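You operate a simulated robot arm through the tools that you are given. There is no shell and no other tool. Be economical: measure what you need, move in short steps, check, and stop when the job is done.

You run a simulated robot arm. Do the job below in one go: nothing can be reset, and whatever is moved stays where it is left.

TASK
Prime the rim weld and the gusset weld with the primer brush.
Fine: load it at the primer pot; it goes back; the rib weld stays unprimed.
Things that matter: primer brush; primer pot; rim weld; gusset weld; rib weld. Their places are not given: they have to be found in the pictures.

The check looks at the end state, three seconds after you hand in, the way a careful person would. Anything else that was tipped, shoved, dropped, spilled or broken makes it a failure.

THE ROBOT
A 6-joint arm with a two-finger parallel gripper, fixed in place. Base frame: the origin is at the foot of the arm, x ahead of it, y to its left, z up. Units: mm, rad, N and s.
Its first joint turns from -1.152 to 1.152 rad. Payload 2.9 kg.
Tool frame: the origin (TCP) lies between the finger pads and is the grasp point; the fingertips stand 30 mm ahead of it; z points along the fingers, y is the line along which they close. Largest opening 110 mm; finger width 20, thickness 10; the body of the gripper, 48 by 112 mm, starts 55 mm behind the TCP.
Orientation is that of the tool frame in the base frame, as [roll, pitch, yaw] about the fixed x, y, z axes, in that order (R = Rz(yaw) Ry(pitch) Rx(roll)). With the fingers straight down and closing along the base's y, the tool's x points along the base's -x, its y along +y and its z along -z.

THE INTERFACE
- The arm moves only by the tool nudge_tool. Its argument "motion" is text: rows parted by semicolons, each of 7 numbers parted by spaces: the shift along the tool's x, y, z in mm, then the turn, a rotation vector about the tool's x, y, z in rad, then the finger opening in mm, from 0 to 110. In form: x y z rx ry rz gripper; .... A call has 1 to 8 rows; each row shifts and turns the commanded pose from where the row before left it, along the tool's axes as they then stand. A row lasts 0.2 s, in which the tool goes at most 50 mm and 0.15 rad; a call with a longer step from one row to the next is refused whole, and so is a gripper value outside its range. Where a pose cannot be reached the arm comes as near as it can. A force on the tool above 40 N (or 10 N above the force at the start of the call, whichever is more), or a blocked arm, ends the call early, and 0.2 s more pass. The fingers move at their own pace (about 108 mm/s each) and stop on an object; they squeeze with about 41 N. The grip force told is the motor's: it shows also when the fingers shut on nothing. Time passes only in rows, and 0.2 s behind the last, so rows that do not move let the fingers close. It gives the time, the measured TCP pose, the force on the tool (base axes), the opening and the grip force at its end, in the units of the frame above (readings bear some noise).
- Cameras (640 x 400 px; columns grow to the right, rows downward): "scene" is fixed at [82.8, 437.7, 1383]; the picture's right is [-0.70, -0.72, 0.00], its down [-0.41, 0.40, -0.82] and it looks along [0.59, -0.57, -0.57] (base axes); focal length 329 px, centre (320, 200). "wrist" rides on the gripper at [-36, 0, -57] in the tool frame; the picture's right is [0.00, -1.00, 0.00], its down [0.97, 0.00, -0.24] and it looks along [0.24, 0.00, 0.97] (tool axes); focal length 218 px, centre (320, 200).
- snapshot(camera): a new picture of that camera. The clock stands still meanwhile.
- probe_pixels(camera, pixels): for up to 12 pixels [column, row] of the newest picture of that camera ("zoom" is the newest enlarged one), the place [x, y, z] in the base frame of the surface seen there, good to about 2 mm. The clock stands still meanwhile.
- zoom(camera, box): a new picture of the part [left, top, right, bottom] of that camera's present view, enlarged. The clock stands still meanwhile.
- hand_in(): hands the job in; it is judged then, once.

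Keep the steps short. Do not move on a guess: measure, check each grasp and each placing, and mend mistakes. In all there are 80 turns and 54 pictures (those below and enlarged ones count). Leave the gripper open and the arm clear of the work at the hand-in unless told otherwise, and finish with a single line.

The tools are called as name(argument=value, ...) on one line, values as JSON. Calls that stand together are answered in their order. nudge_tool: Moves the arm, as the interface text tells. Its arguments: {"type":"object","properties":{"motion":{"type":"string"}},"required":["motion"]} The other tools are called the same way: snapshot (camera) takes a picture; probe_pixels (camera, pixels) gives the place of the surface under pixels of a picture; zoom (camera, box) takes an enlarged picture of a part of a camera's view; hand_in () hands the job in.

At the start:

```text
clock: 0.0
tcp_pos: [287.5, -305.4, 1083.4]
ee_rot: [3.141, -0.001, -3.141]
contact_force: [0.1, 0.4, 0.2]
finger_gap: 109.9
grasp_force: 0.0
```

scene: 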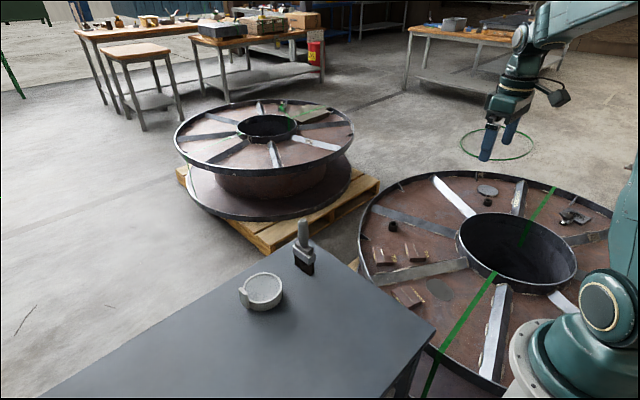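
wrist: 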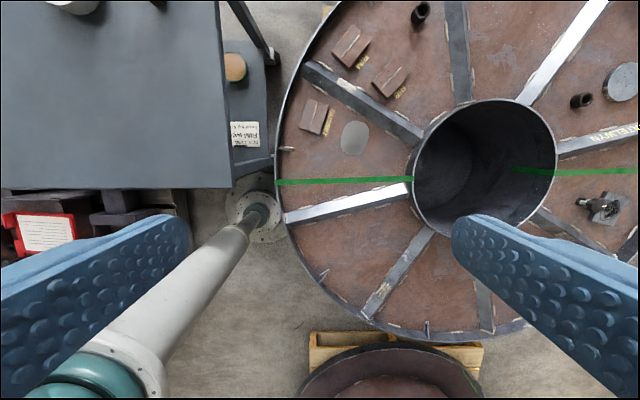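

I see a table at lower left with a brush-like thing at (303,247) and a round pot at (262,291), and a ribbed round part on the right. I zoom in on both.

zoom(camera="scene", box=[220, 200, 380, 320])

zoom(camera="scene", box=[350, 160, 640, 340])

zoom(camera="wrist", box=[270, 0, 470, 200])

```text
3.33 times, centred on (300, 260) of scene
```

zoom: 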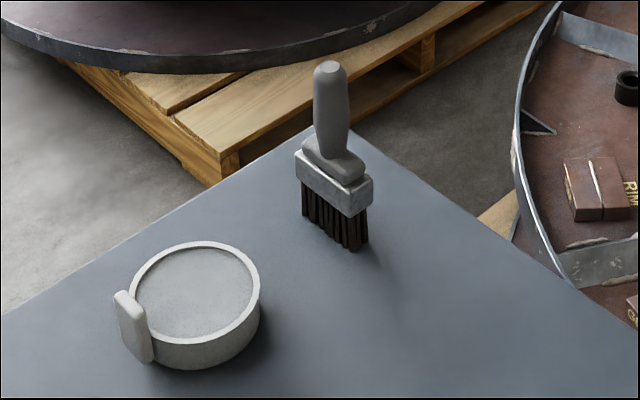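

```text
2.21 times, centred on (495, 250) of scene
```

zoom: 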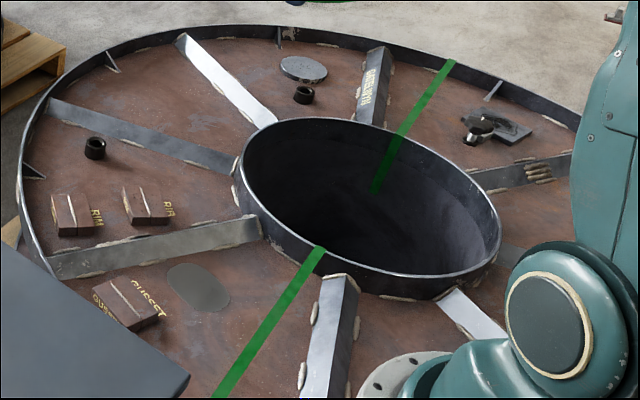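

```text
2.00 times, centred on (370, 100) of wrist
```

zoom: 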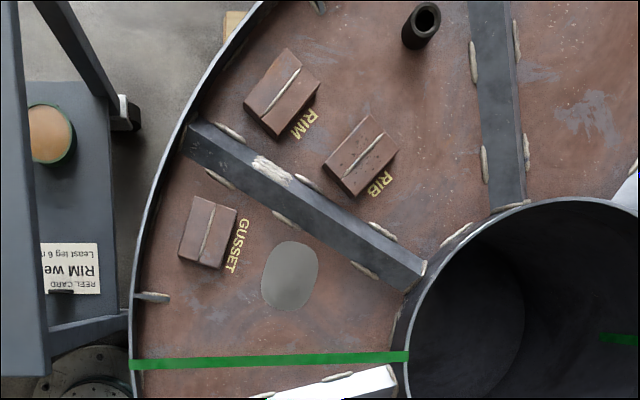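

I see coupons labelled RIM, RIB and GUSSET, plus a card at wrist (245,133). I read the card and the rib label, then measure the places.

zoom(camera="wrist", box=[215, 110, 275, 160])

zoom(camera="wrist", box=[295, 10, 415, 140])

probe_pixels(camera="scene", pixels=[[302, 219], [303, 240], [297, 245], [311, 251], [310, 261], [262, 289], [262, 272], [283, 291], [244, 297], [330, 320], [305, 290]])

probe_pixels(camera="wrist", pixels=[[349, 44], [354, 38], [344, 52], [391, 78], [314, 114], [316, 106], [312, 125], [340, 75], [68, 0], [150, 100]])

```text
8.00 times, centred on (245, 135) of wrist
```

zoom: 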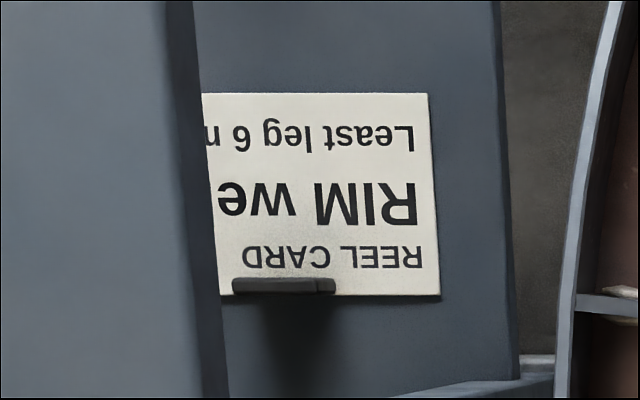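

```text
3.08 times, centred on (355, 75) of wrist
```

zoom: 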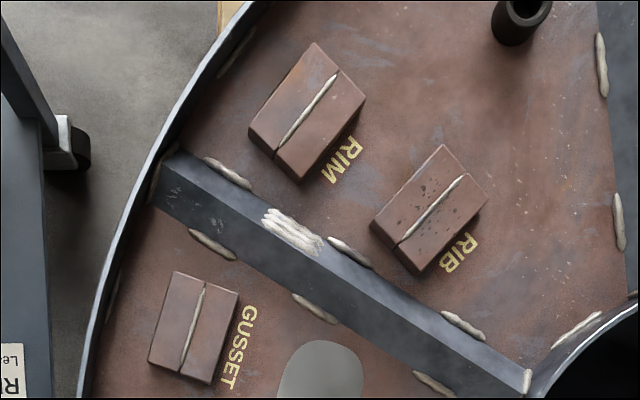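

```text
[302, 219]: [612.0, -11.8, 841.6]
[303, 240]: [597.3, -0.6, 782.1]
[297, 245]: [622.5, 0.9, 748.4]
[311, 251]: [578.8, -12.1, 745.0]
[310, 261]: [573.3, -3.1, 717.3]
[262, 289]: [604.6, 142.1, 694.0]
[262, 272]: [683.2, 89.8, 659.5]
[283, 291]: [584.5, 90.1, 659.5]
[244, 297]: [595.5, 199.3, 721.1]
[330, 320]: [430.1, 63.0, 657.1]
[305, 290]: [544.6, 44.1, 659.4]
```

```text
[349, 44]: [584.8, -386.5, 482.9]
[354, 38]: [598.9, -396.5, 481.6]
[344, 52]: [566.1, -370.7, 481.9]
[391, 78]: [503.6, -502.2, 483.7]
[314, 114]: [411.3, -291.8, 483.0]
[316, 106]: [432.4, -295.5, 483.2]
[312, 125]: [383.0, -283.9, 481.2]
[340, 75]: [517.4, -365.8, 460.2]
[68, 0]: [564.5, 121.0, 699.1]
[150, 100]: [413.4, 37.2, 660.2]
```

The brush's lower end reads z≈717 although the table is at 660, so I look closer at brush and pot before moving.

zoom(camera="scene", box=[280, 208, 344, 272])

```text
6.25 times, centred on (312, 240) of scene
```

zoom: 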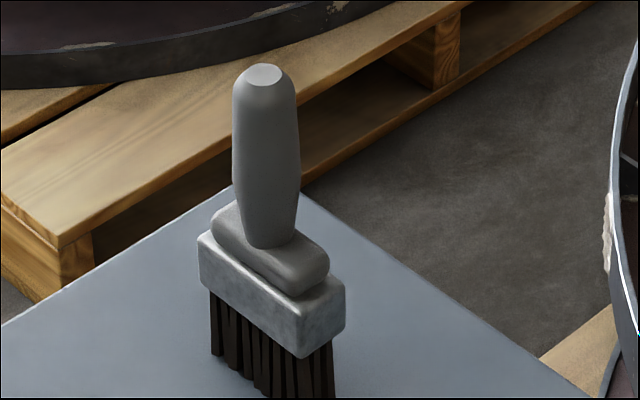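

I probe points on the brush in this enlarged picture: handle, ferrule corners, bristles, and the table around it.

probe_pixels(camera="zoom", pixels=[[264, 73], [240, 130], [294, 130], [266, 130], [268, 225], [203, 255], [302, 345], [341, 300], [270, 310], [275, 390], [330, 390], [400, 350]])

zoom(camera="scene", box=[230, 250, 350, 325])

```text
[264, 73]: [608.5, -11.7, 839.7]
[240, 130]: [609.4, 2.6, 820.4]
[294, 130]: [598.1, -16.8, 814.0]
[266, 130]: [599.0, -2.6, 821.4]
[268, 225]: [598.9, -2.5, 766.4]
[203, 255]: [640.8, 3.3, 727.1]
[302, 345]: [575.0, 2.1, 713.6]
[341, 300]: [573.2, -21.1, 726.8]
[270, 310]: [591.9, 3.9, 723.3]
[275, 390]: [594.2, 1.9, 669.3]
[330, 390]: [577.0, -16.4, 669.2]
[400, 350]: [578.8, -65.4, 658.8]
```

```text
5.33 times, centred on (290, 288) of scene
```

zoom: 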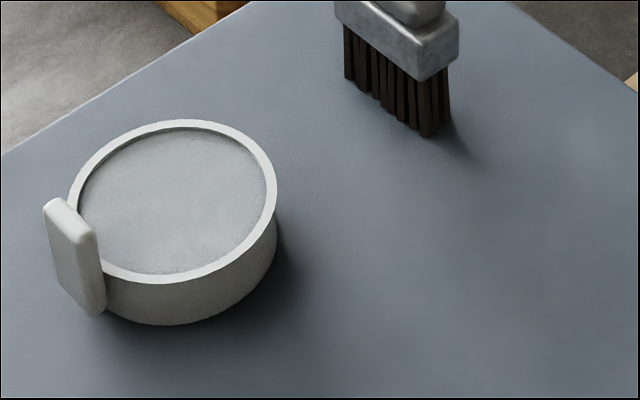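

The brush stands on its bristles at about (607,-10), 182 mm tall, long side along x. Now I probe the pot rim and its fill.

probe_pixels(camera="zoom", pixels=[[175, 200], [190, 125], [73, 200], [272, 200], [140, 277], [245, 255], [230, 140], [175, 265], [60, 202], [75, 270], [258, 190]])

```text
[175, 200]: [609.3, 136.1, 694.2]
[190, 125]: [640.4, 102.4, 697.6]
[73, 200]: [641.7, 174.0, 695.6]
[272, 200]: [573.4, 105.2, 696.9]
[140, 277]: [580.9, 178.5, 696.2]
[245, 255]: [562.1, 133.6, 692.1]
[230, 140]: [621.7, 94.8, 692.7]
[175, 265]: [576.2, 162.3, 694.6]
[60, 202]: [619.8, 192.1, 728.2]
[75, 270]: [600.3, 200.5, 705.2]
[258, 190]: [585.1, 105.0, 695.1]
```

Pot centre is about (606,138), rim z≈697, fill ≈694. Now precise bead ends of the three coupons.

zoom(camera="wrist", box=[295, 10, 415, 140])

probe_pixels(camera="zoom", pixels=[[335, 75], [280, 147], [309, 109], [462, 177], [400, 243], [203, 290], [182, 367], [193, 328], [318, 42], [250, 138], [366, 96], [300, 182]])

probe_pixels(camera="zoom", pixels=[[173, 272], [150, 362], [238, 293], [212, 383], [440, 145], [372, 225], [487, 205], [415, 272], [230, 120], [230, 230], [180, 155], [130, 300]])

```text
3.08 times, centred on (355, 75) of wrist
```

zoom: 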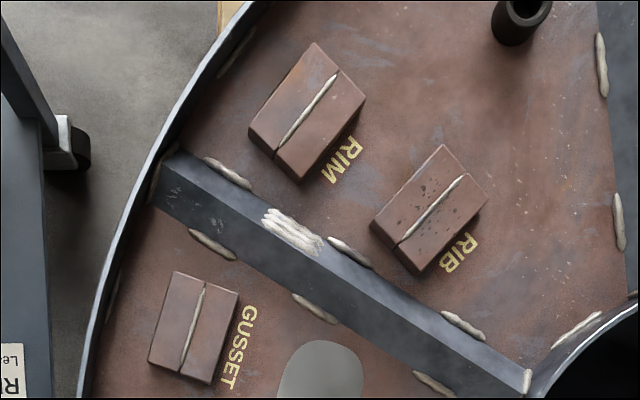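

```text
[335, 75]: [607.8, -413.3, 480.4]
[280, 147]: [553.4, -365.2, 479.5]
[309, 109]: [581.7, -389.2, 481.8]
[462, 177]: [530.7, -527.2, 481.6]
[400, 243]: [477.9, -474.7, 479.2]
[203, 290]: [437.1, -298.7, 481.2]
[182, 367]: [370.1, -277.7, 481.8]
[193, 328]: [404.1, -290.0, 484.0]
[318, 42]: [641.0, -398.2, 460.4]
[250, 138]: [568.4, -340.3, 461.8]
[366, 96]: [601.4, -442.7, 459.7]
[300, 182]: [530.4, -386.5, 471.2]
```

```text
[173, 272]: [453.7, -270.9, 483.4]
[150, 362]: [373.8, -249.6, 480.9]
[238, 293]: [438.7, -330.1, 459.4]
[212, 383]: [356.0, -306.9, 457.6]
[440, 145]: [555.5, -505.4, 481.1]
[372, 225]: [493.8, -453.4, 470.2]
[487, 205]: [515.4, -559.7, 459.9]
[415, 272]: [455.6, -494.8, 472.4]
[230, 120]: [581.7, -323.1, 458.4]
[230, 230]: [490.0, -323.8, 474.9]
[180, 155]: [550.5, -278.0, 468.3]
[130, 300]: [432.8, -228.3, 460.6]
```

The beads are about 72 mm long: rim from (553,-365) to (608,-413), gusset from (370,-278) to (437,-299), top z≈483. Rim lies about 700 mm out, so I will grasp the brush with the tool tilted outward and keep the brush itself upright. First I move high toward the brush.

nudge_tool(motion="-30 36 9 0 0 0 110; -30 36 9 0 0 0 110; -30 36 9 0 0 0 110; -30 36 9 0 0 0 110; -30 36 9 0 0 0 110; -30 36 9 0 0 0 110; -30 36 9 0 0 0 110; -30 36 9 0 0 0 110")

```text
clock: 1.8
tcp_pos: [526.5, -17.7, 1013.2]
ee_rot: [3.141, 0.0, 3.141]
contact_force: [0.5, 0.5, -0.3]
finger_gap: 110.1
grasp_force: 0.0
```

I am at (526,-18,1013). Next I tilt the fingers outward by 0.42 rad, turning about tool y.

nudge_tool(motion="0 0 0 0 -0.14 0 110; 0 0 0 0 -0.14 0 110; 0 0 0 0 -0.14 0 110; 0 0 0 0 0 0 110")

snapshot(camera="wrist")

```text
clock: 2.8
tcp_pos: [526.7, -17.2, 1012.0]
ee_rot: [3.141, 0.419, 3.141]
contact_force: [0.2, 0.4, 0.3]
finger_gap: 110.0
grasp_force: 0.1
```

```text
43 pictures are left
```

wrist: 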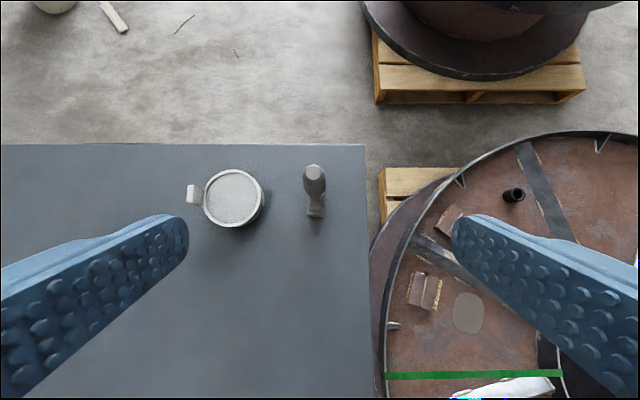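

The tilt is outward as wanted. I measure the brush handle (315,180) and ferrule, and the pot from this view.

zoom(camera="wrist", box=[180, 140, 380, 250])

probe_pixels(camera="wrist", pixels=[[315, 170], [304, 180], [325, 180], [315, 185], [307, 213], [324, 213], [232, 198], [207, 198], [262, 198], [233, 173], [233, 225], [194, 195]])

```text
3.20 times, centred on (280, 195) of wrist
```

zoom: 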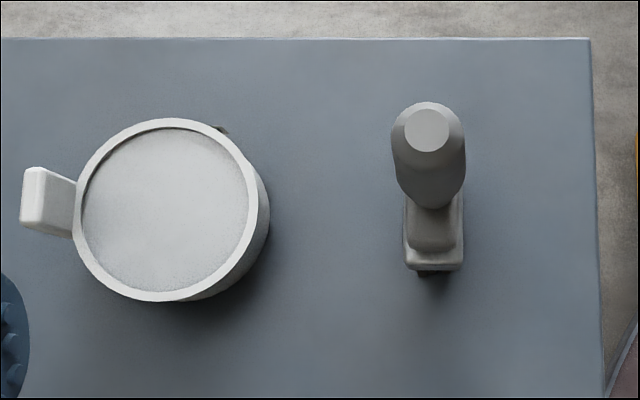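

```text
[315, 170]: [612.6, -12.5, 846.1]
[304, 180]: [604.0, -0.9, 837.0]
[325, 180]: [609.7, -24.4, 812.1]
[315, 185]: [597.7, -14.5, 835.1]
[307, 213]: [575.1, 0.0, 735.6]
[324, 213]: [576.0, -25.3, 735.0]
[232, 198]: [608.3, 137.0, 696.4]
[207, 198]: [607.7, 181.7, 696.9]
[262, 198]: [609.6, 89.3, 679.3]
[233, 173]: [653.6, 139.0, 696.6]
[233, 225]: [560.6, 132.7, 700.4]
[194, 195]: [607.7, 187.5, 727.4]
```

Brush axis at about (610,-12.5), top z≈845. The approach lies nearly along tool z (214 mm). I go in most of the way with open fingers.

nudge_tool(motion="1 1.2 43 0 0 0 110; 1 1.2 43 0 0 0 110; 1 1.2 43 0 0 0 110; 1 1.1 43 0 0 0 110; 0 0 20 0 0 0 110; 0 0 0 0 0 0 110")

snapshot(camera="scene")

```text
clock: 4.2
tcp_pos: [604.1, -13.4, 832.6]
ee_rot: [-3.14, 0.42, -3.141]
contact_force: [-0.2, -0.4, -0.4]
finger_gap: 109.7
grasp_force: 0.1
```

```text
41 pictures are left
```

scene: 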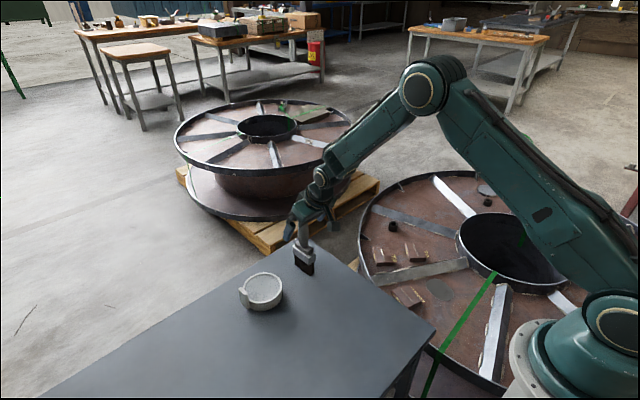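

The fingers straddle the handle. I go the last 18 mm and close.

nudge_tool(motion="1.7 1 18.5 0 0 0 110; 0 0 0 0 0 0 110; 0 0 0 0 0 0 20; 0 0 0 0 0 0 20; 0 0 0 0 0 0 0; 0 0 0 0 0 0 0; 0 0 0 0 0 0 0")

zoom(camera="scene", box=[250, 180, 370, 280])

```text
clock: 5.8
tcp_pos: [607.1, -13.2, 816.3]
ee_rot: [-3.141, 0.421, -3.141]
contact_force: [0.2, -0.6, -0.3]
finger_gap: 29.1
grasp_force: 40.8
```

```text
4.00 times, centred on (310, 230) of scene
```

zoom: 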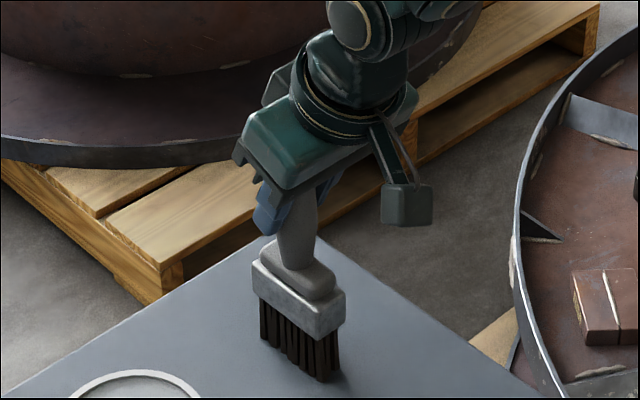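

Grip is firm (29 mm, 41 N). I lift 70 mm straight up and carry it 150 mm in +y over the pot.

nudge_tool(motion="-14.2 0 -32 0 0 0 0; -14.2 0 -32 0 0 0 0; 0 37.4 0 0 0 0 0; 0 37.4 0 0 0 0 0; 0 37.4 0 0 0 0 0; 2 37.4 -1 0 0 0 0; 0 0 0 0 0 0 0")

zoom(camera="scene", box=[200, 180, 340, 320])

snapshot(camera="wrist")

```text
clock: 7.4
tcp_pos: [606.3, 139.6, 885.5]
ee_rot: [3.141, 0.421, 3.141]
contact_force: [0.4, 0.2, -1.3]
finger_gap: 28.7
grasp_force: 40.9
```

```text
2.86 times, centred on (270, 250) of scene
```

zoom: 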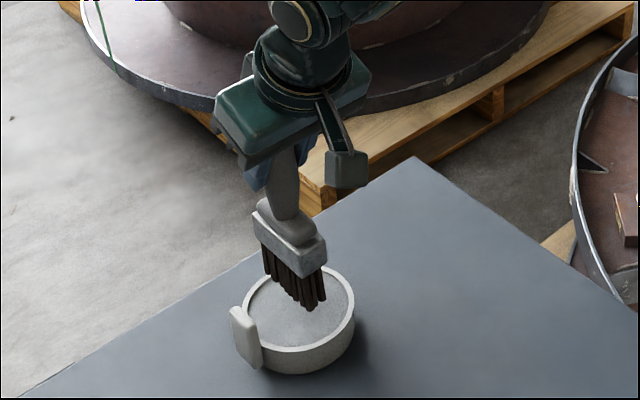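

```text
38 pictures are left
```

wrist: 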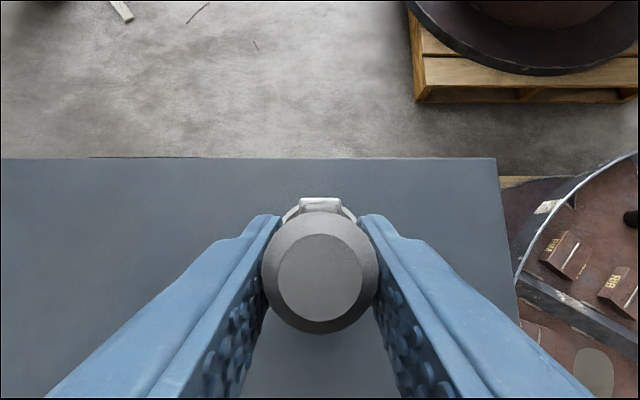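

The brush may have swung in the grip; I measure ferrule edge heights and pot rim in the scene.

zoom(camera="scene", box=[240, 215, 300, 275])

```text
6.67 times, centred on (270, 245) of scene
```

zoom: 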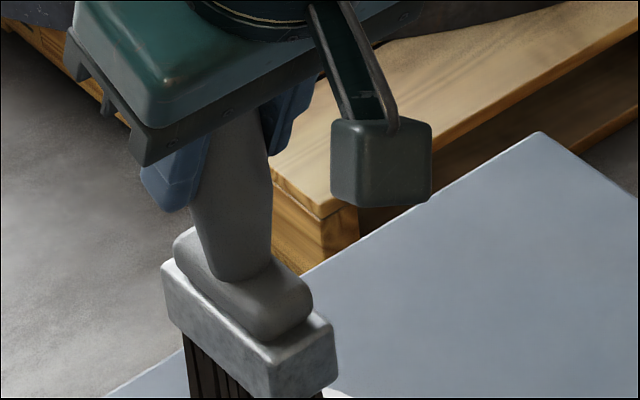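

probe_pixels(camera="zoom", pixels=[[166, 270], [268, 360], [330, 330], [165, 310], [270, 390], [240, 180], [235, 255], [215, 340], [190, 380], [235, 385]])

```text
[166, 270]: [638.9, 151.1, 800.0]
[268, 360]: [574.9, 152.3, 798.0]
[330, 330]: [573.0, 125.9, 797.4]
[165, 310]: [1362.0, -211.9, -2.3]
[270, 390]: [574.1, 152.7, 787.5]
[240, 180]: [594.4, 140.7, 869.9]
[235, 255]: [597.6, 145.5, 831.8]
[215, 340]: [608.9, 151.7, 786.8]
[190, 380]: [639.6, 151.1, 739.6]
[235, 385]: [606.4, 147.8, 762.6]
```

The brush is still upright and centred at (606.5,139); bristle tips at about z 730. I shift y -2 and lower 37 mm into the primer.

nudge_tool(motion="0 -2 0 0 0 0 0; 6 0 13.5 0 0 0 0; 5 0 11.3 0 0 0 0; 4 0 9 0 0 0 0; 0 0 0 0 0 0 0; 0 0 0 0 0 0 0")

zoom(camera="scene", box=[220, 225, 310, 315])

```text
clock: 8.8
tcp_pos: [607.9, 137.2, 853.2]
ee_rot: [3.14, 0.43, 3.141]
contact_force: [-3.9, -3.4, 30.9]
finger_gap: 29.1
grasp_force: 41.1
```

```text
4.44 times, centred on (265, 270) of scene
```

zoom: 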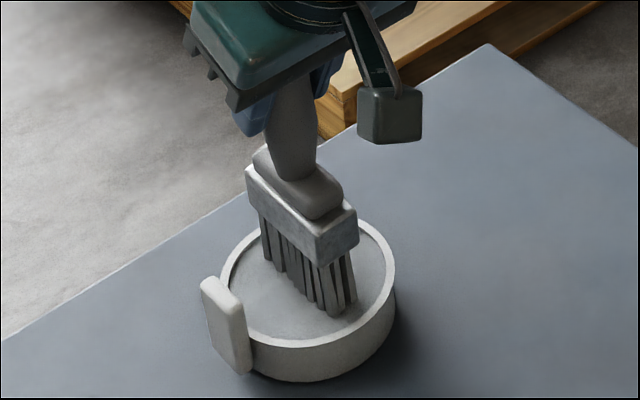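

The bristles turned grey: loaded, with 31 N on the solid fill. I lift 60 mm straight up and inspect.

nudge_tool(motion="-4 0 -9 0 0 0 0; -10 0 -22.8 0 0 0 0; -14 0 -32 0 0 0 0; 0 0 0 0 0 0 0")

zoom(camera="scene", box=[220, 200, 320, 300])

```text
clock: 9.8
tcp_pos: [605.1, 137.9, 917.7]
ee_rot: [-3.141, 0.418, -3.141]
contact_force: [0.7, -0.1, -0.8]
finger_gap: 28.9
grasp_force: 40.9
```

```text
4.00 times, centred on (270, 250) of scene
```

zoom: 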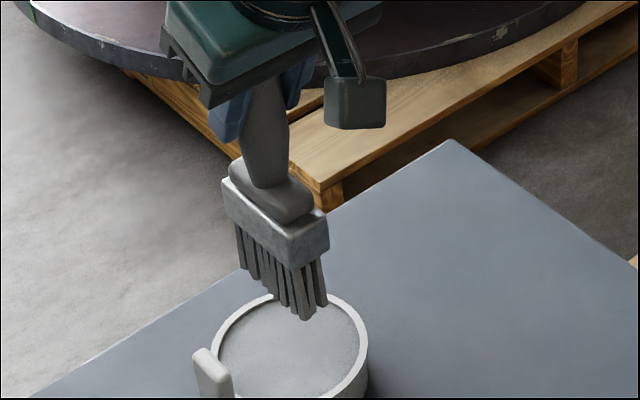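

probe_pixels(camera="zoom", pixels=[[226, 186], [290, 240], [324, 215], [305, 315], [322, 300], [241, 260], [265, 150]])

```text
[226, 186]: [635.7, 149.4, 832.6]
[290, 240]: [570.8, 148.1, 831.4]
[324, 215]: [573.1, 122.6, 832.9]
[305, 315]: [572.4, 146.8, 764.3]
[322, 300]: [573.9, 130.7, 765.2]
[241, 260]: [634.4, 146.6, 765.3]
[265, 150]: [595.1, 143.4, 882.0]
```

The brush is loaded, upright, tips about 155 mm below the TCP. Now I carry it high toward the gusset coupon.

nudge_tool(motion="18.35 -42.7 -8.2 0 0 0 0; 18.35 -42.7 -8.2 0 0 0 0; 18.35 -42.7 -8.2 0 0 0 0; 18.35 -42.7 -8.2 0 0 0 0; 18.35 -42.7 -8.2 0 0 0 0; 18.35 -42.7 -8.2 0 0 0 0; 18.35 -42.7 -8.2 0 0 0 0; 0 0 0 0 0 0 0")

nudge_tool(motion="18.35 -42.7 -8.2 0 0 0 0; 18.35 -42.7 -8.2 0 0 0 0; 18.35 -42.7 -8.2 0 0 0 0; 0 0 0 0.0612 0 0.137 0; 0 0 0 0.0612 0 0.137 0; 0 0 0 0 0 0 0")

snapshot(camera="scene")

snapshot(camera="wrist")

```text
clock: 11.6
tcp_pos: [464.8, -161.6, 919.3]
ee_rot: [3.142, 0.42, -3.141]
contact_force: [0.3, 0.6, -1.8]
finger_gap: 29.2
grasp_force: 40.9
```

```text
clock: 13.0
tcp_pos: [404.4, -291.0, 920.5]
ee_rot: [-3.14, 0.421, 2.839]
contact_force: [-0.4, -1.1, -1.5]
finger_gap: 29.0
grasp_force: 40.8
```

```text
34 pictures are left
```

scene: 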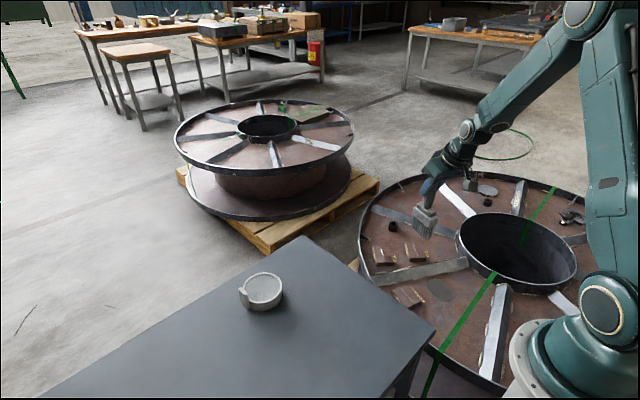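

```text
33 pictures are left
```

wrist: 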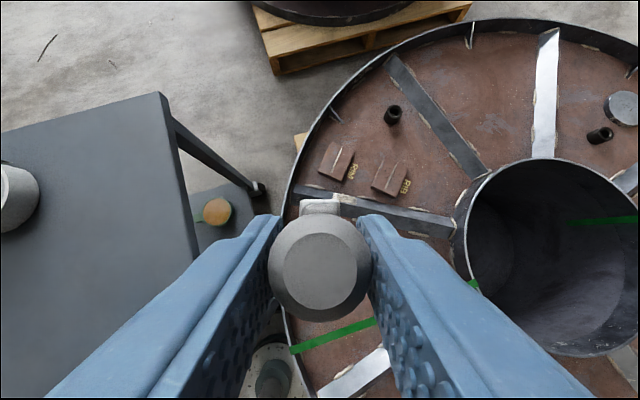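

Yaw is right (brush along the gusset bead). I re-measure the gusset bead and the brush tips from the scene camera.

zoom(camera="scene", box=[370, 230, 460, 320])

```text
4.44 times, centred on (415, 275) of scene
```

zoom: 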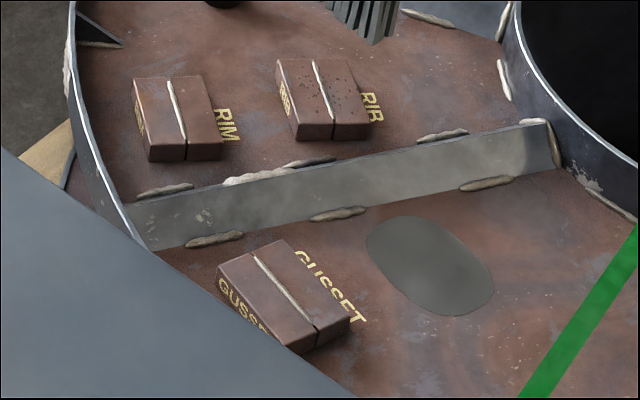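

probe_pixels(camera="zoom", pixels=[[254, 258], [283, 290], [311, 318], [171, 82], [178, 110], [185, 136], [240, 280], [320, 290], [315, 62], [333, 118], [365, 42], [385, 42]])

probe_pixels(camera="scene", pixels=[[412, 230], [428, 237], [415, 209], [425, 216], [400, 310], [434, 328], [318, 240], [395, 300]])

```text
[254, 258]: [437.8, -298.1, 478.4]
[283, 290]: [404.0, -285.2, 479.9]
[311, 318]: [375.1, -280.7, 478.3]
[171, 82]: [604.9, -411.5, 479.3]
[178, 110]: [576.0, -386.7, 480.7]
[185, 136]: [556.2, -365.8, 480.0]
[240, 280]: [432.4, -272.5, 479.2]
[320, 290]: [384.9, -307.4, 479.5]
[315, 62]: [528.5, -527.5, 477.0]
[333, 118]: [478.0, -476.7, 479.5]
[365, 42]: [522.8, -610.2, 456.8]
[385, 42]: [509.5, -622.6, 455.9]
```

```text
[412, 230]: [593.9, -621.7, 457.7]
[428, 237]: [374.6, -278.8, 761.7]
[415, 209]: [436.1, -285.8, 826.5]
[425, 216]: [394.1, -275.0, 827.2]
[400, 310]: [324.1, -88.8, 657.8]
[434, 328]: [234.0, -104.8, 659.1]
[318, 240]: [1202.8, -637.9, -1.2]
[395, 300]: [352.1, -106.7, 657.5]
```

Bead confirmed: (438,-298) to (374,-280), z≈480. I descend 270 mm straight down over its centre.

nudge_tool(motion="13.8 0.3 30.8 0 0 0 0; 13.8 0.3 30.8 0 0 0 0; 13.8 0.3 30.8 0 0 0 0; 13.8 0.3 30.8 0 0 0 0; 13.8 0.3 30.8 0 0 0 0; 13.8 0.3 30.8 0 0 0 0; 13.8 0.3 30.8 0 0 0 0; 0 0 0 0 0 0 0")

zoom(camera="scene", box=[360, 220, 460, 320])

```text
clock: 14.8
tcp_pos: [405.5, -288.6, 684.6]
ee_rot: [-3.14, 0.422, 2.841]
contact_force: [0.0, 1.0, -1.3]
finger_gap: 28.7
grasp_force: 41.1
```

```text
4.00 times, centred on (410, 270) of scene
```

zoom: 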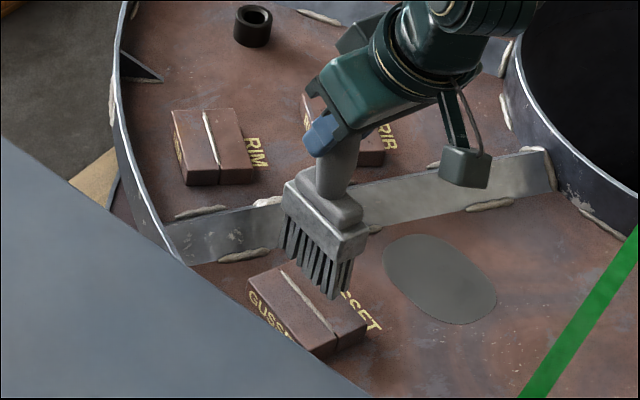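

probe_pixels(camera="zoom", pixels=[[286, 190], [337, 235], [368, 225], [333, 296], [350, 285], [283, 245], [309, 280]])

```text
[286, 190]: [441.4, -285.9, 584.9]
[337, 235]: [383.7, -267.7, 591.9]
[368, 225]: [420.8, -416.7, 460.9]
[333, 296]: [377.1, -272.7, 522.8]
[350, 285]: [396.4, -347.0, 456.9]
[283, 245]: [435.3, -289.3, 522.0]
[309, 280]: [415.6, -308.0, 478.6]
```

Tips are at about z 520, 2–3 mm off in y. I correct y and lower 32 mm, then read the force.

nudge_tool(motion="0 2.5 0 0 0 0 0; 7 0 15.5 0 0 0 0; 6 0 13.7 0 0 0 0; 0 0 0 0 0 0 0")

zoom(camera="scene", box=[380, 250, 440, 310])

```text
clock: 15.8
tcp_pos: [405.9, -287.2, 652.2]
ee_rot: [-3.14, 0.42, 2.842]
contact_force: [0.6, -0.7, -1.1]
finger_gap: 29.1
grasp_force: 41.3
```

```text
6.67 times, centred on (410, 280) of scene
```

zoom: 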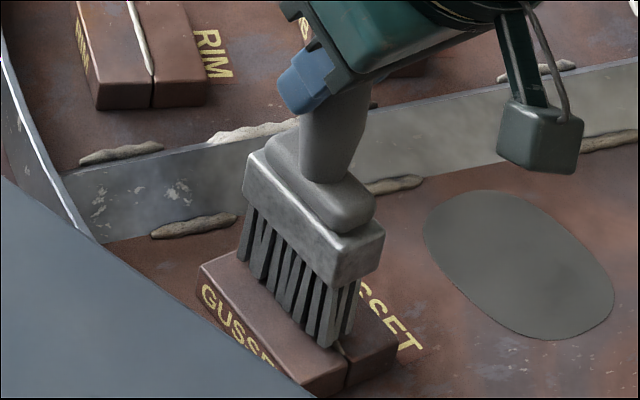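

No contact yet. I lower 13 mm in small steps.

nudge_tool(motion="1.6 0 3.65 0 0 0 0; 1.6 0 3.65 0 0 0 0; 1.2 0 2.7 0 0 0 0; 0.8 0 1.8 0 0 0 0; 0 0 0 0 0 0 0")

```text
clock: 17.0
tcp_pos: [408.1, -287.0, 640.0]
ee_rot: [-3.14, 0.426, 2.843]
contact_force: [-1.6, 0.5, 26.5]
finger_gap: 28.9
grasp_force: 40.8
```

Contact at 26 N. I ease off 2 mm and stroke gently ±12 mm along the bead.

nudge_tool(motion="-0.8 0 -1.8 0 0 0 0; -5.5 0 2.45 0 0 0 0; -5.5 0 2.45 0 0 0 0; 0 0 0 0 0 0 0")

nudge_tool(motion="7.3 0 -3.3 0 0 0 0; 7.3 0 -3.3 0 0 0 0; 7.3 0 -3.3 0 0 0 0; 0 0 0 0 0 0 0")

zoom(camera="scene", box=[370, 240, 450, 320])

```text
clock: 18.0
tcp_pos: [415.9, -289.8, 639.7]
ee_rot: [3.14, 0.417, 2.842]
contact_force: [-2.4, 1.7, 6.2]
finger_gap: 29.1
grasp_force: 40.2
```

```text
clock: 19.0
tcp_pos: [392.1, -283.6, 640.1]
ee_rot: [-3.141, 0.42, 2.842]
contact_force: [0.5, -0.5, 0.4]
finger_gap: 29.0
grasp_force: 41.1
```

```text
5.00 times, centred on (410, 280) of scene
```

zoom: 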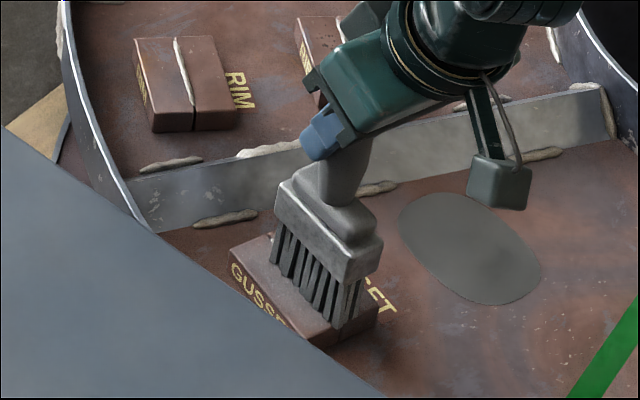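

The return stroke lost pressure. I press 2.5 mm lower and stroke forward 24 mm again, then lift and inspect.

nudge_tool(motion="1 0 2.3 0 0 0 0; 0 0 0 0 0 0 0; -5.5 0 2.45 0 0 0 0; -5.5 0 2.45 0 0 0 0; -5.5 0 2.45 0 0 0 0; -5.5 0 2.45 0 0 0 0; 0 0 0 0 0 0 0")

nudge_tool(motion="-8 0 -18 0 0 0 0; -16 0 -36 0 0 0 0; -16 0 -36 0 0 0 0; 0 0 0 0 0 0 0")

zoom(camera="scene", box=[360, 210, 460, 320])

```text
clock: 20.6
tcp_pos: [417.0, -290.5, 638.1]
ee_rot: [3.141, 0.421, 2.843]
contact_force: [-1.8, -0.2, 4.4]
finger_gap: 29.2
grasp_force: 41.2
```

```text
clock: 21.6
tcp_pos: [417.8, -289.1, 737.1]
ee_rot: [3.141, 0.418, 2.841]
contact_force: [-0.7, 0.6, -1.4]
finger_gap: 29.0
grasp_force: 41.0
```

```text
3.64 times, centred on (410, 265) of scene
```

zoom: 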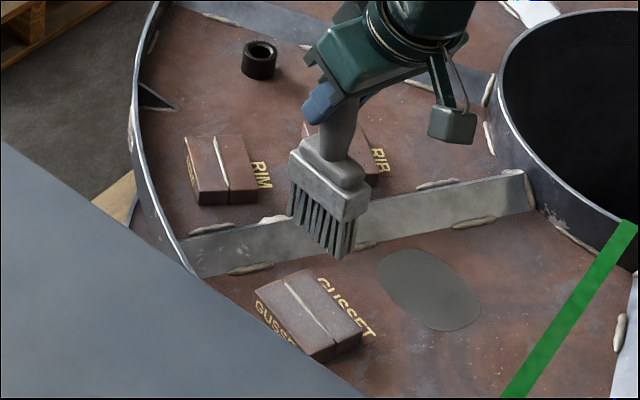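

I zoom on the gusset coupon to see the primer.

zoom(camera="scene", box=[385, 225, 435, 315])

zoom(camera="scene", box=[420, 280, 470, 312])

```text
4.44 times, centred on (410, 270) of scene
```

zoom: 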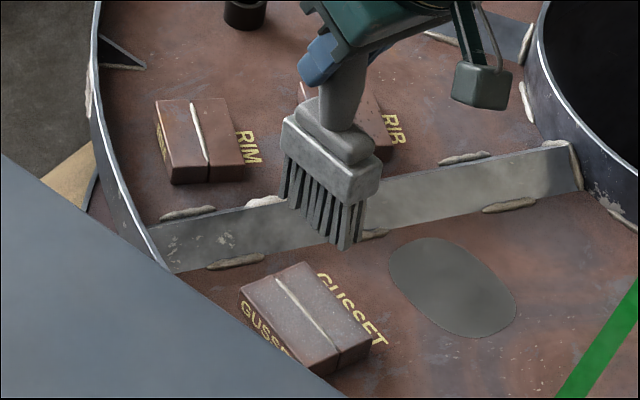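

```text
12.50 times, centred on (445, 296) of scene
```

zoom: 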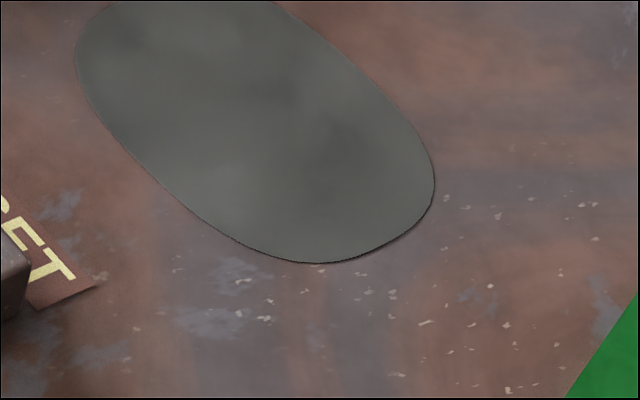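

zoom(camera="scene", box=[390, 278, 430, 303])

```text
16.00 times, centred on (410, 290) of scene
```

zoom: 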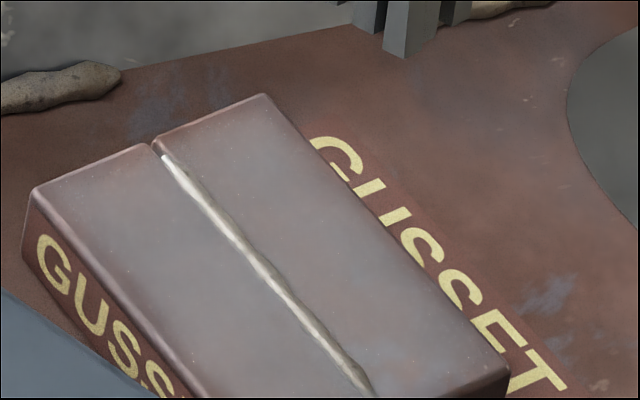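

The top has a thin grey haze, weaker toward the ends. I go down again at this far-end position and make a fuller stroke with light pressure.

nudge_tool(motion="16 0 36 0 0 0 0; 16 0 36 0 0 0 0; 7.2 0 16 0 0 0 0; 1.6 0 3.6 0 0 0 0; 0 0 0 0 0 0 0")

nudge_tool(motion="5.5 0 -2.45 0 0 0 0; 5.5 0 -2.45 0 0 0 0; 5.9 0 -1.5 0 0 0 0; 5.9 0 -1.5 0 0 0 0; 5.5 0 -2.45 0 0 0 0; 0 0 0 0 0 0 0")

```text
clock: 22.8
tcp_pos: [421.1, -291.4, 637.9]
ee_rot: [-3.139, 0.428, 2.841]
contact_force: [-3.0, 5.1, 35.4]
finger_gap: 29.2
grasp_force: 41.6
```

```text
clock: 24.2
tcp_pos: [387.2, -281.3, 635.4]
ee_rot: [3.141, 0.418, 2.842]
contact_force: [3.6, -0.6, 9.7]
finger_gap: 29.1
grasp_force: 40.9
```

Good pressure on that stroke (10–35 N). I lift off and look at coupon and brush.

nudge_tool(motion="-5.5 0 2.45 0 0 0 0; -5.5 0 2.45 0 0 0 0; 0 0 0 0 0 0 0; -16 0 -36 0 0 0 0; -16 0 -36 0 0 0 0; -16 0 -36 0 0 0 0; 0 0 0 0 0 0 0")

zoom(camera="scene", box=[386, 225, 450, 305])

zoom(camera="scene", box=[390, 280, 430, 305])

```text
clock: 25.8
tcp_pos: [400.1, -284.7, 751.5]
ee_rot: [3.14, 0.42, 2.842]
contact_force: [-0.9, 0.0, -0.8]
finger_gap: 29.1
grasp_force: 40.8
```

```text
5.00 times, centred on (418, 265) of scene
```

zoom: 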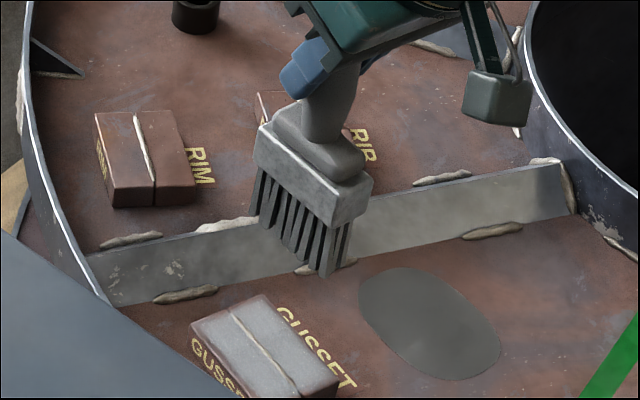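

```text
16.00 times, centred on (410, 292) of scene
```

zoom: 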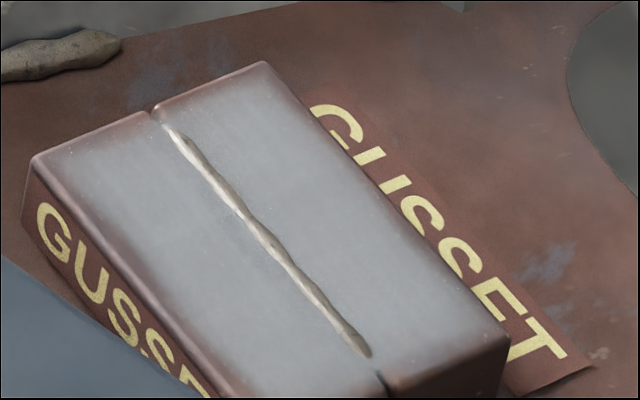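

Coverage grew clearly. One more pass should make it full; I go down again and stroke back and forth.

nudge_tool(motion="16 0 36 0 0 0 0; 16 0 36 0 0 0 0; 16 0 36 0 0 0 0; 0 0 0 0 0 0 0; -5.5 0 2.45 0 0 0 0; -5.5 0 2.45 0 0 0 0; -5.5 0 2.45 0 0 0 0; 0 0 0 0 0 0 0")

nudge_tool(motion="5.5 0 -2.45 0 0 0 0; 5.7 0 -2 0 0 0 0; 5.7 0 -2 0 0 0 0; 5.5 0 -2.45 0 0 0 0; 5.5 0 -2.45 0 0 0 0; 0 0 0 0 0 0 0")

nudge_tool(motion="-5.5 0 2.45 0 0 0 0; -5.5 0 2.45 0 0 0 0; 0 0 0 0 0 0 0; -16 0 -36 0 0 0 0; -16 0 -36 0 0 0 0; -16 0 -36 0 0 0 0; 0 0 0 0 0 0 0")

zoom(camera="scene", box=[390, 280, 430, 305])

zoom(camera="scene", box=[386, 225, 450, 305])

```text
clock: 27.6
tcp_pos: [417.7, -290.4, 634.1]
ee_rot: [-3.14, 0.421, 2.842]
contact_force: [-2.5, 1.9, 10.9]
finger_gap: 28.8
grasp_force: 41.5
```

```text
clock: 29.0
tcp_pos: [389.0, -281.1, 632.1]
ee_rot: [3.14, 0.42, 2.838]
contact_force: [2.4, -0.8, 4.9]
finger_gap: 29.1
grasp_force: 40.6
```

```text
clock: 30.6
tcp_pos: [401.2, -285.5, 750.4]
ee_rot: [-3.141, 0.418, 2.841]
contact_force: [0.8, -0.6, -1.0]
finger_gap: 29.4
grasp_force: 41.1
```

```text
16.00 times, centred on (410, 292) of scene
```

zoom: 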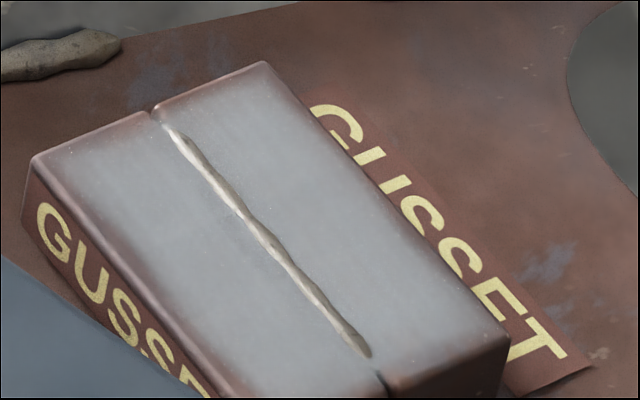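

```text
5.00 times, centred on (418, 265) of scene
```

zoom: 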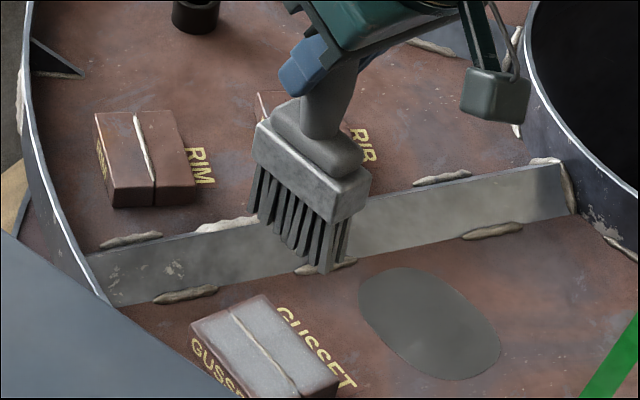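

No further change: the gusset is saturated. Now I move toward the rim coupon at this height and turn the brush to its bead direction (-0.72 rad).

nudge_tool(motion="-37 -9 16.5 0 0 0 0; -37 -9 16.5 0 0 0 0; -37 -9 16.5 0 0 0 0; -37 -9 16.5 0 0 0 0; -37 -9 16.5 0 0 0 0; 0 0 0 0.057 0 0.128 0; 0 0 0 0.057 0 0.128 0; 0 0 0 0.057 0 0.128 0")

zoom(camera="scene", box=[360, 200, 440, 280])

```text
clock: 32.4
tcp_pos: [580.5, -387.3, 751.6]
ee_rot: [3.141, 0.42, 2.419]
contact_force: [0.5, -0.4, -1.2]
finger_gap: 28.9
grasp_force: 41.1
```

```text
5.00 times, centred on (400, 240) of scene
```

zoom: 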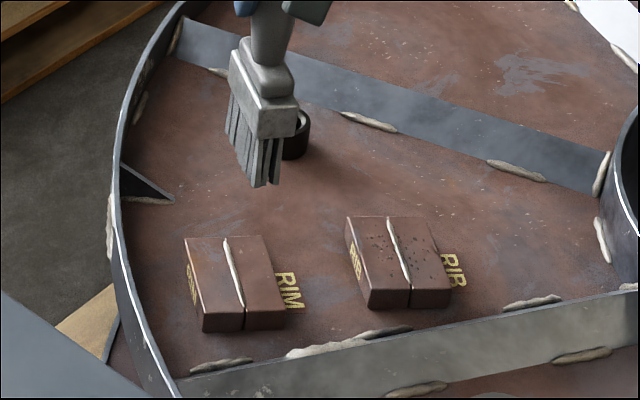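

Reached (580,-387,752). I probe the ferrule and tips, and the rim bead again.

probe_pixels(camera="zoom", pixels=[[231, 55], [260, 105], [295, 105], [257, 182], [275, 182], [229, 130], [227, 242], [242, 302], [235, 272]])

```text
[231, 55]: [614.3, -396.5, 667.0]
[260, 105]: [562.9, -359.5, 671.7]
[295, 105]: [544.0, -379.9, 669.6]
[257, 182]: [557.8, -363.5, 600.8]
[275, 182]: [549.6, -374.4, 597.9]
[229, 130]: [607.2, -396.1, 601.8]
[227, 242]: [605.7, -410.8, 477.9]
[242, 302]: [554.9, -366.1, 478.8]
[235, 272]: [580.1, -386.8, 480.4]
```

Brush is upright, about 3 mm right and 4 mm short of the bead centre. I correct this and descend 105 mm.

nudge_tool(motion="-3.7 3 1.6 0 0 0 0; 14.3 0 32 0 0 0 0; 14.3 0 32 0 0 0 0; 14.3 0 32 0 0 0 0; 0 0 0 0 0 0 0")

nudge_tool(motion="1.6 0 3.65 0 0 0 0; 1.6 0 3.65 0 0 0 0; 0 0 0 0 0 0 0")

```text
clock: 33.6
tcp_pos: [585.9, -387.1, 644.7]
ee_rot: [-3.141, 0.417, 2.421]
contact_force: [0.3, 0.3, -1.1]
finger_gap: 28.7
grasp_force: 40.4
```

```text
clock: 34.4
tcp_pos: [585.8, -387.9, 636.8]
ee_rot: [-3.141, 0.421, 2.421]
contact_force: [-0.2, 0.8, -1.5]
finger_gap: 28.7
grasp_force: 41.6
```

No contact yet and reach is fine. I lower 5 mm more in small steps.

nudge_tool(motion="0.8 0 1.8 0 0 0 0; 0.8 0 1.8 0 0 0 0; 0.4 0 0.9 0 0 0 0; 0 0 0 0 0 0 0")

zoom(camera="scene", box=[370, 225, 430, 275])

```text
clock: 35.4
tcp_pos: [585.9, -388.9, 636.0]
ee_rot: [-3.141, 0.425, 2.419]
contact_force: [-3.8, 2.5, 15.8]
finger_gap: 28.9
grasp_force: 41.1
```

```text
8.00 times, centred on (400, 250) of scene
```

zoom: 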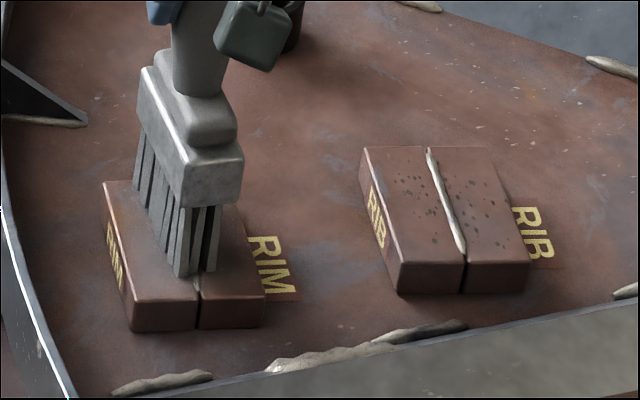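

Contact at 16 N, brush over the bead's far part. I stroke back 24 mm, then forward, keeping pressure.

nudge_tool(motion="5.9 0 -1.5 0 0 0 0; 5.5 0 -2.45 0 0 0 0; 5.9 0 -1.5 0 0 0 0; 5.5 0 -2.45 0 0 0 0; 0.5 0 1 0 0 0 0; 0 0 0 0 0 0 0")

nudge_tool(motion="-5.5 0 2.45 0 0 0 0; -5.2 0 3.1 0 0 0 0; -5.5 0 2.45 0 0 0 0; -5.5 0 2.45 0 0 0 0; -5.5 0 2.45 0 0 0 0; 0 0 0 0 0 0 0")

nudge_tool(motion="5.5 0 -2.45 0 0 0 0; 5.9 0 -1.5 0 0 0 0; 5.5 0 -2.45 0 0 0 0; 5.9 0 -1.5 0 0 0 0; 5.5 0 -2.45 0 0 0 0; 0 0 0 0 0 0 0")

```text
clock: 36.8
tcp_pos: [567.8, -374.2, 633.8]
ee_rot: [3.141, 0.427, 2.422]
contact_force: [3.4, -6.6, 20.3]
finger_gap: 28.9
grasp_force: 40.5
```

```text
clock: 38.2
tcp_pos: [589.1, -393.5, 632.2]
ee_rot: [-3.141, 0.423, 2.42]
contact_force: [-2.9, 4.7, 20.7]
finger_gap: 28.9
grasp_force: 40.9
```

```text
clock: 39.6
tcp_pos: [568.8, -373.0, 628.8]
ee_rot: [3.139, 0.422, 2.421]
contact_force: [5.5, -0.5, 15.4]
finger_gap: 28.3
grasp_force: 41.0
```

Good pressure throughout (15–20 N). One forward stroke, then lift 118 mm and inspect.

nudge_tool(motion="-5.5 0 2.45 0 0 0 0; -5.5 0 2.45 0 0 0 0; -5.5 0 2.45 0 0 0 0; 0 0 0 0 0 0 0; -16 0 -36 0 0 0 0; -16 0 -36 0 0 0 0; -16 0 -36 0 0 0 0; 0 0 0 0 0 0 0")

zoom(camera="scene", box=[370, 235, 430, 275])

```text
clock: 41.4
tcp_pos: [581.2, -385.2, 743.9]
ee_rot: [-3.141, 0.419, 2.421]
contact_force: [0.1, -0.4, -1.4]
finger_gap: 27.4
grasp_force: 40.2
```

```text
10.00 times, centred on (400, 255) of scene
```

zoom: 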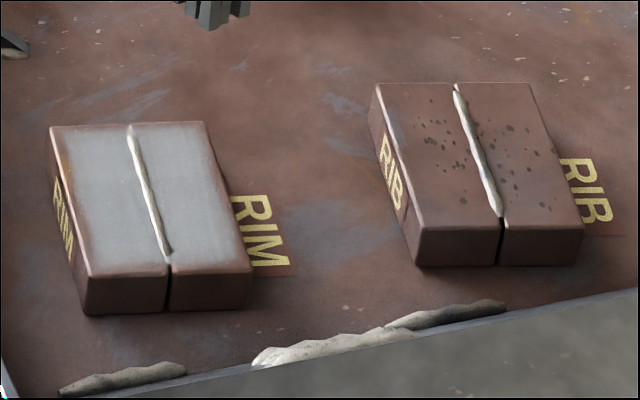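

The rim coupon is fully coated and the rib coupon is clean. Now I raise the brush and turn it back to its original direction.

nudge_tool(motion="-15.9 0 -35.6 0 0 0 0; -15.9 0 -35.6 0 0 0 0; -15.9 0 -35.6 0 0 0 0; -15.9 0 -35.6 0 0 0 0; 0 0 0 0 0 0 0")

nudge_tool(motion="0 0 0 -0.0588 0 -0.1315 0; 0 0 0 -0.0588 0 -0.1315 0; 0 0 0 -0.0588 0 -0.1315 0; 0 0 0 -0.0588 0 -0.1315 0; 0 0 0 -0.0588 0 -0.1315 0; 0 0 0 0 0 0 0")

nudge_tool(motion="-3 46.3 1.3 0 0 0 0; -3 46.3 1.3 0 0 0 0; -3 46.3 1.3 0 0 0 0; -3 46.3 1.3 0 0 0 0; -3 46.3 1.3 0 0 0 0; -3 46.3 1.3 0 0 0 0; -3 46.3 1.3 0 0 0 0; -3 46.3 1.3 0 0 0 0")

zoom(camera="scene", box=[260, 180, 350, 270])

```text
clock: 42.6
tcp_pos: [581.8, -383.4, 900.6]
ee_rot: [-3.141, 0.419, 2.42]
contact_force: [-0.6, 0.2, -1.9]
finger_gap: 27.4
grasp_force: 41.0
```

```text
clock: 44.0
tcp_pos: [580.1, -383.7, 901.9]
ee_rot: [-3.141, 0.418, -3.141]
contact_force: [0.4, 0.6, -1.9]
finger_gap: 27.6
grasp_force: 41.2
```

```text
clock: 45.8
tcp_pos: [606.1, -13.4, 901.4]
ee_rot: [-3.142, 0.421, 3.138]
contact_force: [0.4, 1.3, -1.6]
finger_gap: 27.3
grasp_force: 41.1
```

```text
4.44 times, centred on (305, 225) of scene
```

zoom: 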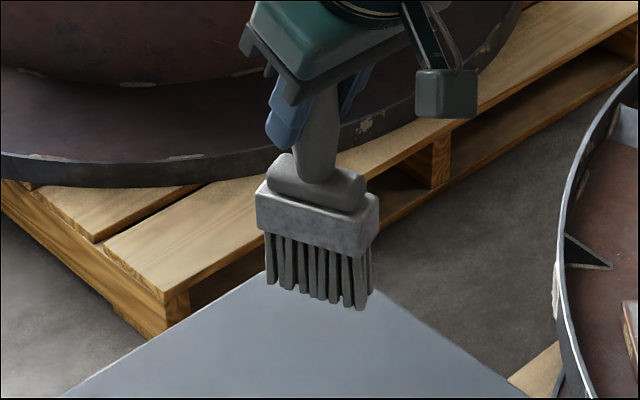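

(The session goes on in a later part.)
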